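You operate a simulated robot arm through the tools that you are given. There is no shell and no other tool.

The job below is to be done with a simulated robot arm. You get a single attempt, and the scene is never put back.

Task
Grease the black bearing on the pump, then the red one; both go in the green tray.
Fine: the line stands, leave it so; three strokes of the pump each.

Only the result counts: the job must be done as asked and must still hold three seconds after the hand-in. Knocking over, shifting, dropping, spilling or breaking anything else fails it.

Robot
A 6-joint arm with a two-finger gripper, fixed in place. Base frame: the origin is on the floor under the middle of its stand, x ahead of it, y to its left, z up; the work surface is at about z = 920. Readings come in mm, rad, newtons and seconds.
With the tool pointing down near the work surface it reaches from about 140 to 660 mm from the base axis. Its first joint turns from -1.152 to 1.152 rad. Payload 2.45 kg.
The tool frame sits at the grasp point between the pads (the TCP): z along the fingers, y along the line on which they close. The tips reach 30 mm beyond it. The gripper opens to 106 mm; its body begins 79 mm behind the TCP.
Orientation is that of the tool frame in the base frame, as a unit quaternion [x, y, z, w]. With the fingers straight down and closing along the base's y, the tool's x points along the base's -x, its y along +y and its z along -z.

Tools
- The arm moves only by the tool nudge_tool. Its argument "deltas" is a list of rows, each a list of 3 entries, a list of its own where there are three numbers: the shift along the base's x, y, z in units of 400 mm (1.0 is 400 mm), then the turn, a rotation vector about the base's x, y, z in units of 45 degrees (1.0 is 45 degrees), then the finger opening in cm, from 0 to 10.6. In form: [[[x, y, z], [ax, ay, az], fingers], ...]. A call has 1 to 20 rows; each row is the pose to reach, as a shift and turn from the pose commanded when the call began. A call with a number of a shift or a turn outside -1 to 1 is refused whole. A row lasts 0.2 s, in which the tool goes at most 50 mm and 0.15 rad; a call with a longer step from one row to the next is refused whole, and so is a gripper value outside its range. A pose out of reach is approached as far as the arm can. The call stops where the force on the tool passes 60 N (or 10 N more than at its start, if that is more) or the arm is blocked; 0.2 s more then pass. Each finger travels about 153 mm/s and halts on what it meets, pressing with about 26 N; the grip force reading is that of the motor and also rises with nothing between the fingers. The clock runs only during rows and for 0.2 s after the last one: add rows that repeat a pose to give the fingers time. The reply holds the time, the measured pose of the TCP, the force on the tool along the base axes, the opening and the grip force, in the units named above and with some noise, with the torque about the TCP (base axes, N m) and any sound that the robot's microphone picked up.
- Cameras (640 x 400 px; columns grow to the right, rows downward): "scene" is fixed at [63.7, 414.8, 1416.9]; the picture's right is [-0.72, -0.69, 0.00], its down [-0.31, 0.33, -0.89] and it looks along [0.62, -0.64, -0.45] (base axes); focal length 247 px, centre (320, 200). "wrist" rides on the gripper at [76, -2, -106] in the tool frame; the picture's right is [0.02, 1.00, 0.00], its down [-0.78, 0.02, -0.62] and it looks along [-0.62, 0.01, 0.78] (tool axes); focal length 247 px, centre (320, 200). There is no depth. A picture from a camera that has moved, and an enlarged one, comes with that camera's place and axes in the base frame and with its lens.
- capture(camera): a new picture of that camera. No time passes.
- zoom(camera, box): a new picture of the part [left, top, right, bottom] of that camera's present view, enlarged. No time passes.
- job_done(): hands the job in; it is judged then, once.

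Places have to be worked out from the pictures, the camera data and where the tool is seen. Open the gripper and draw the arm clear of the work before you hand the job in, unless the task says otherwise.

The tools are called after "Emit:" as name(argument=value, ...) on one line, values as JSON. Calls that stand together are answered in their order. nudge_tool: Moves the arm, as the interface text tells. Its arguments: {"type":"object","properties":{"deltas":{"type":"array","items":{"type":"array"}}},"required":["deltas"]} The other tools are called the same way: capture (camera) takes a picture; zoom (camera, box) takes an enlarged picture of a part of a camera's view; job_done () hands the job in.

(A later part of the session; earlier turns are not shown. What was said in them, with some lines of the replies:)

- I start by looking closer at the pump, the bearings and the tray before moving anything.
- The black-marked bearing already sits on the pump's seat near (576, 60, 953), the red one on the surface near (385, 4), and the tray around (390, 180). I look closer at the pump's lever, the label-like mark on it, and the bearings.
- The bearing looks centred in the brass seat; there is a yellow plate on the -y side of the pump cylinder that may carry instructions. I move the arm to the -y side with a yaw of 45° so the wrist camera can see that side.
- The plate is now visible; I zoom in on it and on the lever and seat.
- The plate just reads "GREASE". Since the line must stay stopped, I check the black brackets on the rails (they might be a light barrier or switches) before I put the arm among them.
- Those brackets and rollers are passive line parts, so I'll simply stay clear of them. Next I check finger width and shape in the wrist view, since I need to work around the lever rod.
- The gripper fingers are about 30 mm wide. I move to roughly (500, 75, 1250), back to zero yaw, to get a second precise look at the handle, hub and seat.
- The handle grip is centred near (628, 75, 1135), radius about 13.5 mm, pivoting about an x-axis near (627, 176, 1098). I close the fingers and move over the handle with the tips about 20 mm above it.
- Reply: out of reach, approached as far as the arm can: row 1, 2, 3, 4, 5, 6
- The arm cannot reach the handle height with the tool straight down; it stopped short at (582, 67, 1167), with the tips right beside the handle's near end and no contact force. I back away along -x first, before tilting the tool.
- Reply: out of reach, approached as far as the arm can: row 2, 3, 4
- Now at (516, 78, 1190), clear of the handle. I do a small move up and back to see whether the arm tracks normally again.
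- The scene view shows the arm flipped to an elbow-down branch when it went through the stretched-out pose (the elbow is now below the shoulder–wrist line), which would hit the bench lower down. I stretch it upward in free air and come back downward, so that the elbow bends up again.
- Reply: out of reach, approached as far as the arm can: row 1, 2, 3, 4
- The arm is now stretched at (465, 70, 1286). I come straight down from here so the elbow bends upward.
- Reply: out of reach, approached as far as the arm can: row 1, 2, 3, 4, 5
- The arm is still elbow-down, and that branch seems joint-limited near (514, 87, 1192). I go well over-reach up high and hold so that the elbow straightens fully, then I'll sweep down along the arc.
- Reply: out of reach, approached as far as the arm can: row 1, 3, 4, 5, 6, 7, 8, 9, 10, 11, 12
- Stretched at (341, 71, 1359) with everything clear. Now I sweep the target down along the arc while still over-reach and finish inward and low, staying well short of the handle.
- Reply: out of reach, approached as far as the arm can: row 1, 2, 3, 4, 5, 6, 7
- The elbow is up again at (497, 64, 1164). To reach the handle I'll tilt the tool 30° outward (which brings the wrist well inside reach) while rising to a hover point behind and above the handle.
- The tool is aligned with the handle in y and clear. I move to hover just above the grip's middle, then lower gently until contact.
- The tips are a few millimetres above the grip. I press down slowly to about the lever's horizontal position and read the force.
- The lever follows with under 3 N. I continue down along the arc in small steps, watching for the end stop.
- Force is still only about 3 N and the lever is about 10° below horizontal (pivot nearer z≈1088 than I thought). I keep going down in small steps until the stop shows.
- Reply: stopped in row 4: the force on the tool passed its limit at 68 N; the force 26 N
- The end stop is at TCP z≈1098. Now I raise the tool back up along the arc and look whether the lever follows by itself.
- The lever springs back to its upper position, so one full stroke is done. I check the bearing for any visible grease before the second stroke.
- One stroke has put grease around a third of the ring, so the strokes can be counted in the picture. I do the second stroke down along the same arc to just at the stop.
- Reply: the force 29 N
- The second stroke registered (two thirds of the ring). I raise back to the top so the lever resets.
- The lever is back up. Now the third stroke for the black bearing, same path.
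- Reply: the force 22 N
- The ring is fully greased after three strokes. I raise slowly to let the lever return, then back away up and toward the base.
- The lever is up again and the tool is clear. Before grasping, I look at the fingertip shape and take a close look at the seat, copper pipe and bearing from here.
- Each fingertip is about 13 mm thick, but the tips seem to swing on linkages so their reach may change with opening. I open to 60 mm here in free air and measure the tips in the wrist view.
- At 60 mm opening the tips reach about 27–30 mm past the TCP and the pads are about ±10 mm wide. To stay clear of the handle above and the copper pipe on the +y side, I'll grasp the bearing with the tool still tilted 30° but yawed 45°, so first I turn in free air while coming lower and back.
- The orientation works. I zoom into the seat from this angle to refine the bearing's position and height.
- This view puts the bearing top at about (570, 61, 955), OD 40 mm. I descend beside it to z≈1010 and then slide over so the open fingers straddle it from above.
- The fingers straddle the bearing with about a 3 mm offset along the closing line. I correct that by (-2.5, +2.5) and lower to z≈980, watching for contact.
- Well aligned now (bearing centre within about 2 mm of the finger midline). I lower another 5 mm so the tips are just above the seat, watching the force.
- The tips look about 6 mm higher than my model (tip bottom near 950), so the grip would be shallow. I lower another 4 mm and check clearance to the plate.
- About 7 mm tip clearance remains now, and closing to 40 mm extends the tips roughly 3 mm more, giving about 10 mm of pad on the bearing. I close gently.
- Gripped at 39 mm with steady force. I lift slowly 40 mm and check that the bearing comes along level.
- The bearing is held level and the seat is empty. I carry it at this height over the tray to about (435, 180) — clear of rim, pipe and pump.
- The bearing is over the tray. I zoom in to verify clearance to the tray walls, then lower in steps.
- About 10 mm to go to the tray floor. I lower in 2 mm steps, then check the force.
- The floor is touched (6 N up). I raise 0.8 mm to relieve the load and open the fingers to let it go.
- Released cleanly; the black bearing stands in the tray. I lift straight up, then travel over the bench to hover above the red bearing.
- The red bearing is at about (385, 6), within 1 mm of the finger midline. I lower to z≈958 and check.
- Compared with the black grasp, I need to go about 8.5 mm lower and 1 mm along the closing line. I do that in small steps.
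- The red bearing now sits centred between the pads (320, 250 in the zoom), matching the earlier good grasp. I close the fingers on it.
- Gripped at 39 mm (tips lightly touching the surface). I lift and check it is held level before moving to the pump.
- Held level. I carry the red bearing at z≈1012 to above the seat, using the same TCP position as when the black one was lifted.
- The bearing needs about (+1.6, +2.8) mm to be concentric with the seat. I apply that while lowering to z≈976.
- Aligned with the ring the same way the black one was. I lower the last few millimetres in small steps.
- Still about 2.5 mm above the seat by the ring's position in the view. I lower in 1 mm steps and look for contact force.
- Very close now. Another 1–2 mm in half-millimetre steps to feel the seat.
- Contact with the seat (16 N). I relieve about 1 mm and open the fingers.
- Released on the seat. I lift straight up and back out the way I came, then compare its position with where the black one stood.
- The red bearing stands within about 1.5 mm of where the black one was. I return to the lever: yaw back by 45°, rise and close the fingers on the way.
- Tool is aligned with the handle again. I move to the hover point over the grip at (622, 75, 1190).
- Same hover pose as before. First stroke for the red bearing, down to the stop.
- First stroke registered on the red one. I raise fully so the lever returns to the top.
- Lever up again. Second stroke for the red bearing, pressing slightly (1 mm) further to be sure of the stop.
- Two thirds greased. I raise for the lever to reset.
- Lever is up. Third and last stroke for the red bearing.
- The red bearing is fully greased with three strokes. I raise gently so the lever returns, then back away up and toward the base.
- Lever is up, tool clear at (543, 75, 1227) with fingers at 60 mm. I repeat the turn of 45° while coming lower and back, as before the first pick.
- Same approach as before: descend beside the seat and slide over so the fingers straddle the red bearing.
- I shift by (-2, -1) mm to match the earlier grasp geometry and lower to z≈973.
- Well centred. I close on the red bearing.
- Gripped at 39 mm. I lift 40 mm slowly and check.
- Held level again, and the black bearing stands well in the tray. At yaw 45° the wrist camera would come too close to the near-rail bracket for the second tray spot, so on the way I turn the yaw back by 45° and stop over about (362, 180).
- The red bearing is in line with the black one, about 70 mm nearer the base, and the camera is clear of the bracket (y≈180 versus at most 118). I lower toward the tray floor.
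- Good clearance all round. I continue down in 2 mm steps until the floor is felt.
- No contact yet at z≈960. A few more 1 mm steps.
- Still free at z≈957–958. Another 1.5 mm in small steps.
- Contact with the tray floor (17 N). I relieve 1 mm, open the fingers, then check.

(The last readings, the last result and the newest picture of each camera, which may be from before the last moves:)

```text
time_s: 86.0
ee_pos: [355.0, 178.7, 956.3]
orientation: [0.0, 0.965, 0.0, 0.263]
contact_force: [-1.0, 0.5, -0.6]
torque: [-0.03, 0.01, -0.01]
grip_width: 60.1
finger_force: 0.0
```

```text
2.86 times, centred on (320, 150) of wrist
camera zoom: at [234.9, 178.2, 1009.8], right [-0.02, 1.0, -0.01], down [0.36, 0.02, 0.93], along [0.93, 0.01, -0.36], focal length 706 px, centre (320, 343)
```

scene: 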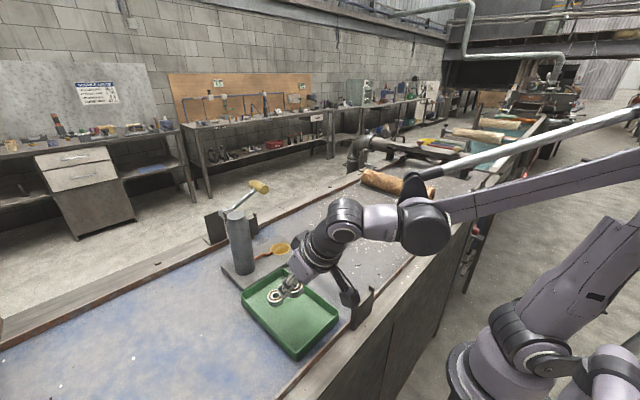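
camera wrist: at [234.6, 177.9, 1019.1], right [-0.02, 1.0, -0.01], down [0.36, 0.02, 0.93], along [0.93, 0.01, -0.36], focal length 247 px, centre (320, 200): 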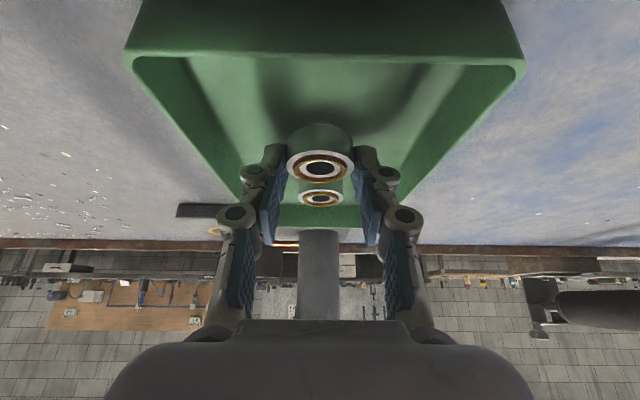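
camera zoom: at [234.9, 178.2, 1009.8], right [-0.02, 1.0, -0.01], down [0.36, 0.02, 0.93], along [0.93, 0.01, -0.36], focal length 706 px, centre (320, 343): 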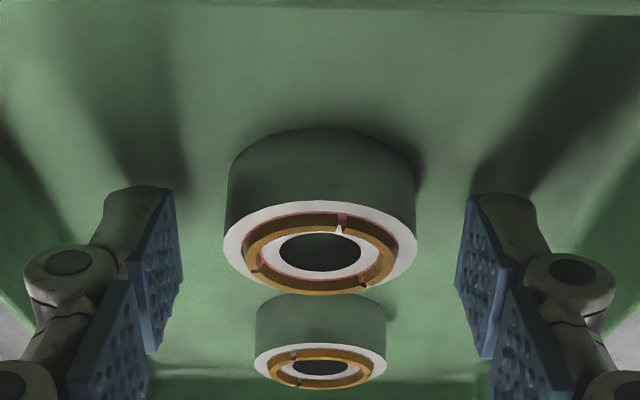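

Released; the red bearing stands in the tray beside the black one. I lift straight up and draw the arm clear.

Emit:
nudge_tool(deltas=[[[0, 0, 0.03], [0, 0, 0], 6.0], [[0, 0, 0.09], [0, 0, 0], 6.0], [[0, 0, 0.19], [0, 0, 0], 6.0], [[0, 0, 0.3], [0, 0, 0], 6.0], [[0, 0, 0.41], [0, 0, 0], 6.0], [[0, -0.06, 0.5], [0, 0, 0], 6.0], [[0, -0.16, 0.54], [0, 0, 0], 8.0], [[0, -0.27, 0.56], [0, 0, 0], 8.0], [[0, -0.38, 0.58], [0, 0, 0], 8.0], [[0, -0.38, 0.58], [0, 0, 0], 8.0]])

Emit:
capture(camera="scene")

Emit:
zoom(camera="scene", box=[220, 170, 380, 360])

Emit:
capture(camera="wrist")

```text
time_s: 88.2
ee_pos: [354.6, 28.9, 1187.5]
orientation: [-0.001, 0.965, 0.0, 0.263]
contact_force: [-0.2, 0.0, 0.3]
torque: [-0.01, 0.0, 0.01]
grip_width: 80.1
finger_force: 0.1
```

```text
taken
```

scene: 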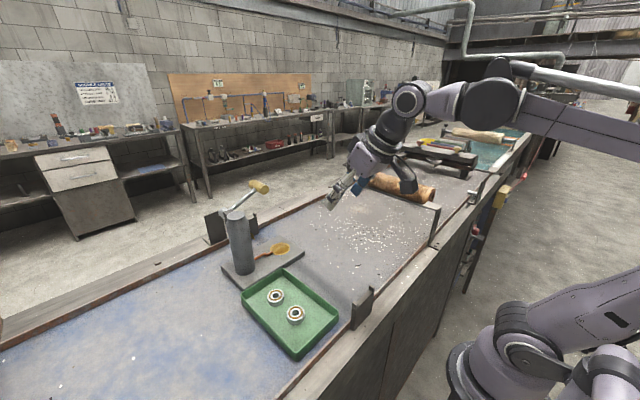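

```text
2.11 times, centred on (300, 265) of scene
camera zoom: at [63.7, 414.7, 1416.9], right [-0.72, -0.69, 0.0], down [-0.31, 0.33, -0.89], along [0.62, -0.64, -0.45], focal length 519 px, centre (362, 63)
```

zoom: 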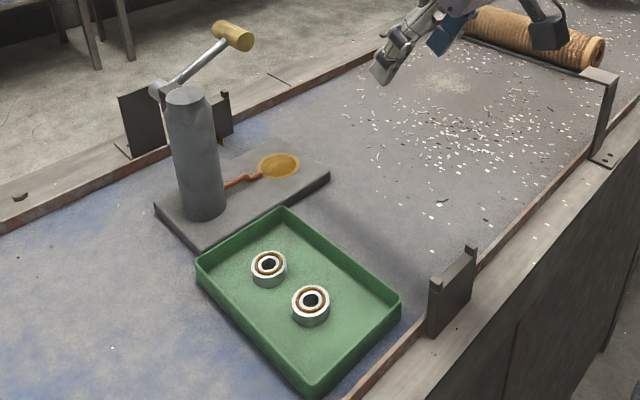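

```text
taken
camera wrist: at [235.1, 27.5, 1239.9], right [-0.02, 1.0, -0.01], down [0.36, 0.02, 0.93], along [0.93, 0.01, -0.36], focal length 247 px, centre (320, 200)
```

wrist: 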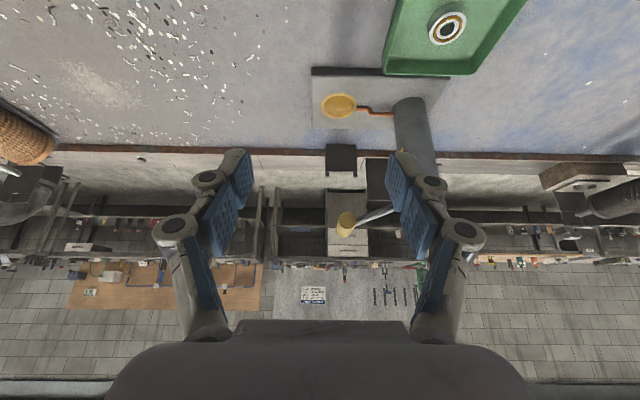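

Both greased bearings lie flat in the tray and the lever is up. I compare with the very first view (same zoom) to confirm nothing else shifted.

Emit:
zoom(camera="scene", box=[190, 160, 380, 370])

Emit:
zoom(camera="scene", box=[255, 275, 315, 335])

```text
1.90 times, centred on (285, 265) of scene
camera zoom: at [63.7, 414.7, 1416.9], right [-0.72, -0.69, 0.0], down [-0.31, 0.33, -0.89], along [0.62, -0.64, -0.45], focal length 470 px, centre (387, 76)
```

zoom: 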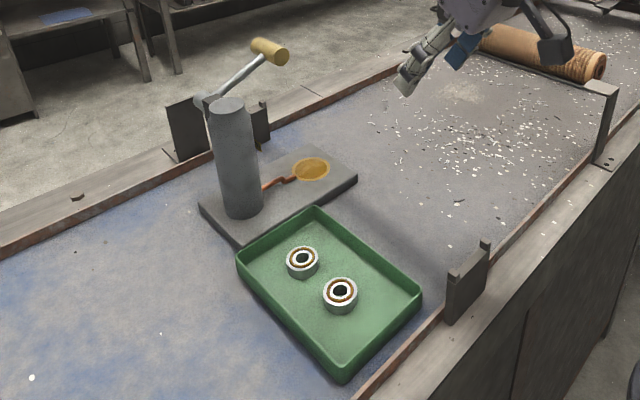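

```text
6.67 times, centred on (285, 305) of scene
camera zoom: at [63.7, 414.7, 1416.9], right [-0.72, -0.69, 0.0], down [-0.31, 0.33, -0.89], along [0.62, -0.64, -0.45], focal length 1644 px, centre (553, -500)
```

zoom: 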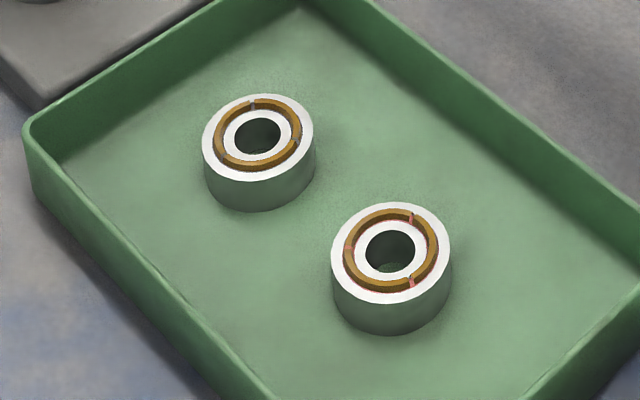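

Tray, pump and lever match the first view, and both bearings are fully greased and flat in the green tray. The gripper is open (80 mm) and clear of the work, so I hand the job in.

Emit:
job_done()

```text
The job is handed in.
```

The black bearing and then the red one each got three full strokes of the pump, and both now lie flat in the green tray. The grease ring on each was complete after the third stroke.

- **Line:** I left it standing and touched nothing on it.
- **Pump and tray:** against the first picture, neither has shifted. The lever is back up and the seat is empty.
- **Arm:** the gripper is open and drawn clear of the work.
- **Early on:** the arm ran out of reach beside the lever and its elbow flipped down. I backed away and straightened it out in free air. The only force stop was on the first stroke, which hit the pump's end stop at 68 N.

The job is handed in, but I haven't seen the result of the check.
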